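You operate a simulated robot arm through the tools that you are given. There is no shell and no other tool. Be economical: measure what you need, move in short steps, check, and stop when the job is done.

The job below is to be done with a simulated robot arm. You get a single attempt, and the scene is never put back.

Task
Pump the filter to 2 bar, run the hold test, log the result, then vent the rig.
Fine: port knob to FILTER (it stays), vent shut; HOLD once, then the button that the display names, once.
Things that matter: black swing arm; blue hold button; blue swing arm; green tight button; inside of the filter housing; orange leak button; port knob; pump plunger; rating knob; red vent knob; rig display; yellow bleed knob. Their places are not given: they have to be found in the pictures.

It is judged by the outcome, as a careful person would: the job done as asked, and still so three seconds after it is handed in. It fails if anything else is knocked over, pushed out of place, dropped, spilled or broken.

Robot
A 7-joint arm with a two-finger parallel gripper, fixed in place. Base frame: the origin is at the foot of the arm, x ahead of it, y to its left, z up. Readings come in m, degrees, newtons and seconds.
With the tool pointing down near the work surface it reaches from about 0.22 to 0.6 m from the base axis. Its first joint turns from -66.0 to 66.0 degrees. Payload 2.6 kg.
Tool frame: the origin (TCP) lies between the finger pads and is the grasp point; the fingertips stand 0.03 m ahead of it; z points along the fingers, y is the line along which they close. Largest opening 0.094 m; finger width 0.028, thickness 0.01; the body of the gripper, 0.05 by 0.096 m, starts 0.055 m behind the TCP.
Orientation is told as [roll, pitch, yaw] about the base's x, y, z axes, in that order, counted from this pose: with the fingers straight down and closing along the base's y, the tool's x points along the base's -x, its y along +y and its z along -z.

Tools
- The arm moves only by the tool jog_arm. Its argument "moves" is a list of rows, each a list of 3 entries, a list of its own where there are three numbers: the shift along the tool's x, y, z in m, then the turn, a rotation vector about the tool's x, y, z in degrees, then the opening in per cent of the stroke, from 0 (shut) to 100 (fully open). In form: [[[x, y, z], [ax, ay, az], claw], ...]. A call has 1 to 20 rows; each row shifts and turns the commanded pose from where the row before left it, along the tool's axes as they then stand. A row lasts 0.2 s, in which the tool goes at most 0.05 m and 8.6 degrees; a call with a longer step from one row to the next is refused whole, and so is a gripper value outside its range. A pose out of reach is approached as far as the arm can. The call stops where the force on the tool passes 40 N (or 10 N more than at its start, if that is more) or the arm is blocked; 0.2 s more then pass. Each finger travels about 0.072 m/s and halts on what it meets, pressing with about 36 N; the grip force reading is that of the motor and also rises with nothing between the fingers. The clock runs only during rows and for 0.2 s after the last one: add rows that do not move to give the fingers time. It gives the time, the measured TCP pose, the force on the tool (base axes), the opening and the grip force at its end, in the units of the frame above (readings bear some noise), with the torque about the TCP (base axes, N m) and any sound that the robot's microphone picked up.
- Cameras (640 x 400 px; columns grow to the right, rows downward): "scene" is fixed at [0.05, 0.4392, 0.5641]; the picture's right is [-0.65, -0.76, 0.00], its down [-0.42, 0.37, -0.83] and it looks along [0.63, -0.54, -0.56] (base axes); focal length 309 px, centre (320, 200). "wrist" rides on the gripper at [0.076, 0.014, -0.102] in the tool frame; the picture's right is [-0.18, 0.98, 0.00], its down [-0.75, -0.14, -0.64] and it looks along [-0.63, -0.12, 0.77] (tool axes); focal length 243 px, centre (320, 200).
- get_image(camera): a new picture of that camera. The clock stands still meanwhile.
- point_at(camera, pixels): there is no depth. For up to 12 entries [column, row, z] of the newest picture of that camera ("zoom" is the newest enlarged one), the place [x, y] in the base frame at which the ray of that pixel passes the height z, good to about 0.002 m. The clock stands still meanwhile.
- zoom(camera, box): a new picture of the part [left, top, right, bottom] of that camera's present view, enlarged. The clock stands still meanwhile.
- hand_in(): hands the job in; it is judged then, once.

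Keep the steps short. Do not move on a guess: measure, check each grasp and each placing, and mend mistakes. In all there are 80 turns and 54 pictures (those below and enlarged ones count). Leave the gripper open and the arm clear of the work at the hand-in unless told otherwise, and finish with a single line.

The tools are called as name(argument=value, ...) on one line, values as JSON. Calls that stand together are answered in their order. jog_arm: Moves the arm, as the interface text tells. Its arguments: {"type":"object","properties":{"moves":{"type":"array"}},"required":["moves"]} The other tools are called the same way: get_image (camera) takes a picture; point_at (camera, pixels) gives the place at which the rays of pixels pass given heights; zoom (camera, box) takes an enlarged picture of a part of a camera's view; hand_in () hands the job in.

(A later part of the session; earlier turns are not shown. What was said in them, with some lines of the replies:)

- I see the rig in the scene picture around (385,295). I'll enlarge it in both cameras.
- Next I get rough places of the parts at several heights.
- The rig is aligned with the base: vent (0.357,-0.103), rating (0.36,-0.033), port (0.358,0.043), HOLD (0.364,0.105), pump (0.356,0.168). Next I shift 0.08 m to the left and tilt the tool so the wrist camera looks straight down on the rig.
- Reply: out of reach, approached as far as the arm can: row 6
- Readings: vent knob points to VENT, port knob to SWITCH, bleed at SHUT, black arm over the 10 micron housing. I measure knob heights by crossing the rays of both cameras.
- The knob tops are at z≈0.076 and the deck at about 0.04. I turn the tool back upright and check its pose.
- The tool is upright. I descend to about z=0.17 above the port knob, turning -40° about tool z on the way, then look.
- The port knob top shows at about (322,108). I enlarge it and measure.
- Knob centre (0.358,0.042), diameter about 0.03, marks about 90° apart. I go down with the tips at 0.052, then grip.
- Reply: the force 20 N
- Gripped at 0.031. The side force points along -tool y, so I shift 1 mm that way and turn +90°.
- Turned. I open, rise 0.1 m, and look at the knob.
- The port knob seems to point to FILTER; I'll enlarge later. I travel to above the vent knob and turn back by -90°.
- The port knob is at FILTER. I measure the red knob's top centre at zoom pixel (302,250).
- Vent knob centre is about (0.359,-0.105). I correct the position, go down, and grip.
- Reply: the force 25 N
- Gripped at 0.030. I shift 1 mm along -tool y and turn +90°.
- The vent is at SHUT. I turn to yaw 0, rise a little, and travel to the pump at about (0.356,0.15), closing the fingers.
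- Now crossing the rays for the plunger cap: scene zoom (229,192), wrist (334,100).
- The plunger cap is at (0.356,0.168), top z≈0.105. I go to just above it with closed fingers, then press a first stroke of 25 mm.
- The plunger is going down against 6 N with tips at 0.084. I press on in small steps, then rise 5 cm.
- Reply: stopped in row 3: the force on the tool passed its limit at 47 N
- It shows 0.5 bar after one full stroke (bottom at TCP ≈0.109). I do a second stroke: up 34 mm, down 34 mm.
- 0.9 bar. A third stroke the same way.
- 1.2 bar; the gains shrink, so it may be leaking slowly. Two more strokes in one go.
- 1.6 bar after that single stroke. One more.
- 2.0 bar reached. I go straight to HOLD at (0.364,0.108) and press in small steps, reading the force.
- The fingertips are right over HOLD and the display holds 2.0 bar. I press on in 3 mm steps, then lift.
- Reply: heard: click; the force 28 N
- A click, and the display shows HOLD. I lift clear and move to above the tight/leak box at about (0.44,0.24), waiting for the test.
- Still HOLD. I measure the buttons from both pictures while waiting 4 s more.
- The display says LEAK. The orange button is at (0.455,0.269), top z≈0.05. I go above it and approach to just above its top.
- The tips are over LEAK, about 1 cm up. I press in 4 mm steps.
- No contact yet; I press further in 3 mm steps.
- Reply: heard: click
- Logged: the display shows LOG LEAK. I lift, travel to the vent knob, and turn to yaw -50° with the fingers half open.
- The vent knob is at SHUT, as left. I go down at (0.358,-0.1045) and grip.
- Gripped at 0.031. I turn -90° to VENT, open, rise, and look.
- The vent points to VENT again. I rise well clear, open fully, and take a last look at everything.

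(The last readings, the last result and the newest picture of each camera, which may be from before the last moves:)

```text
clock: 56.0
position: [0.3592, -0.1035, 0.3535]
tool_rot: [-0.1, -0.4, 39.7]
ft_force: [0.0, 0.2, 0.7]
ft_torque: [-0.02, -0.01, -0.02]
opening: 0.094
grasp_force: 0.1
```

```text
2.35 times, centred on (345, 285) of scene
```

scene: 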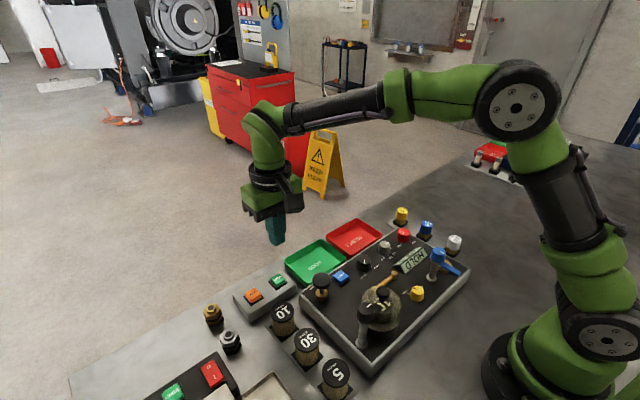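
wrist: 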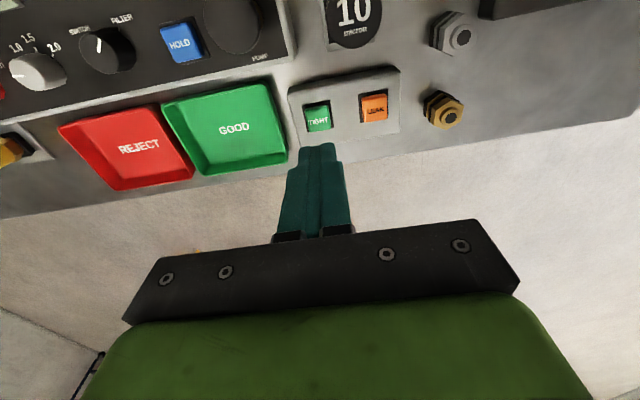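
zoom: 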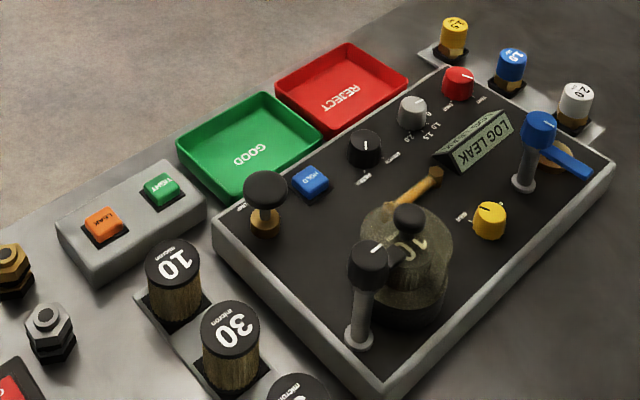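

Everything stands in place: port at FILTER, vent at VENT, LEAK logged, gripper open and clear. I hand it in.

hand_in()

```text
The job is handed in.
```

The filter was pumped to 2.0 bar and the hold test read LEAK; LEAK was logged once, the red knob was turned back to VENT, and the port knob stays at FILTER (the display still showed LOG LEAK afterwards, so I could not read zero pressure).
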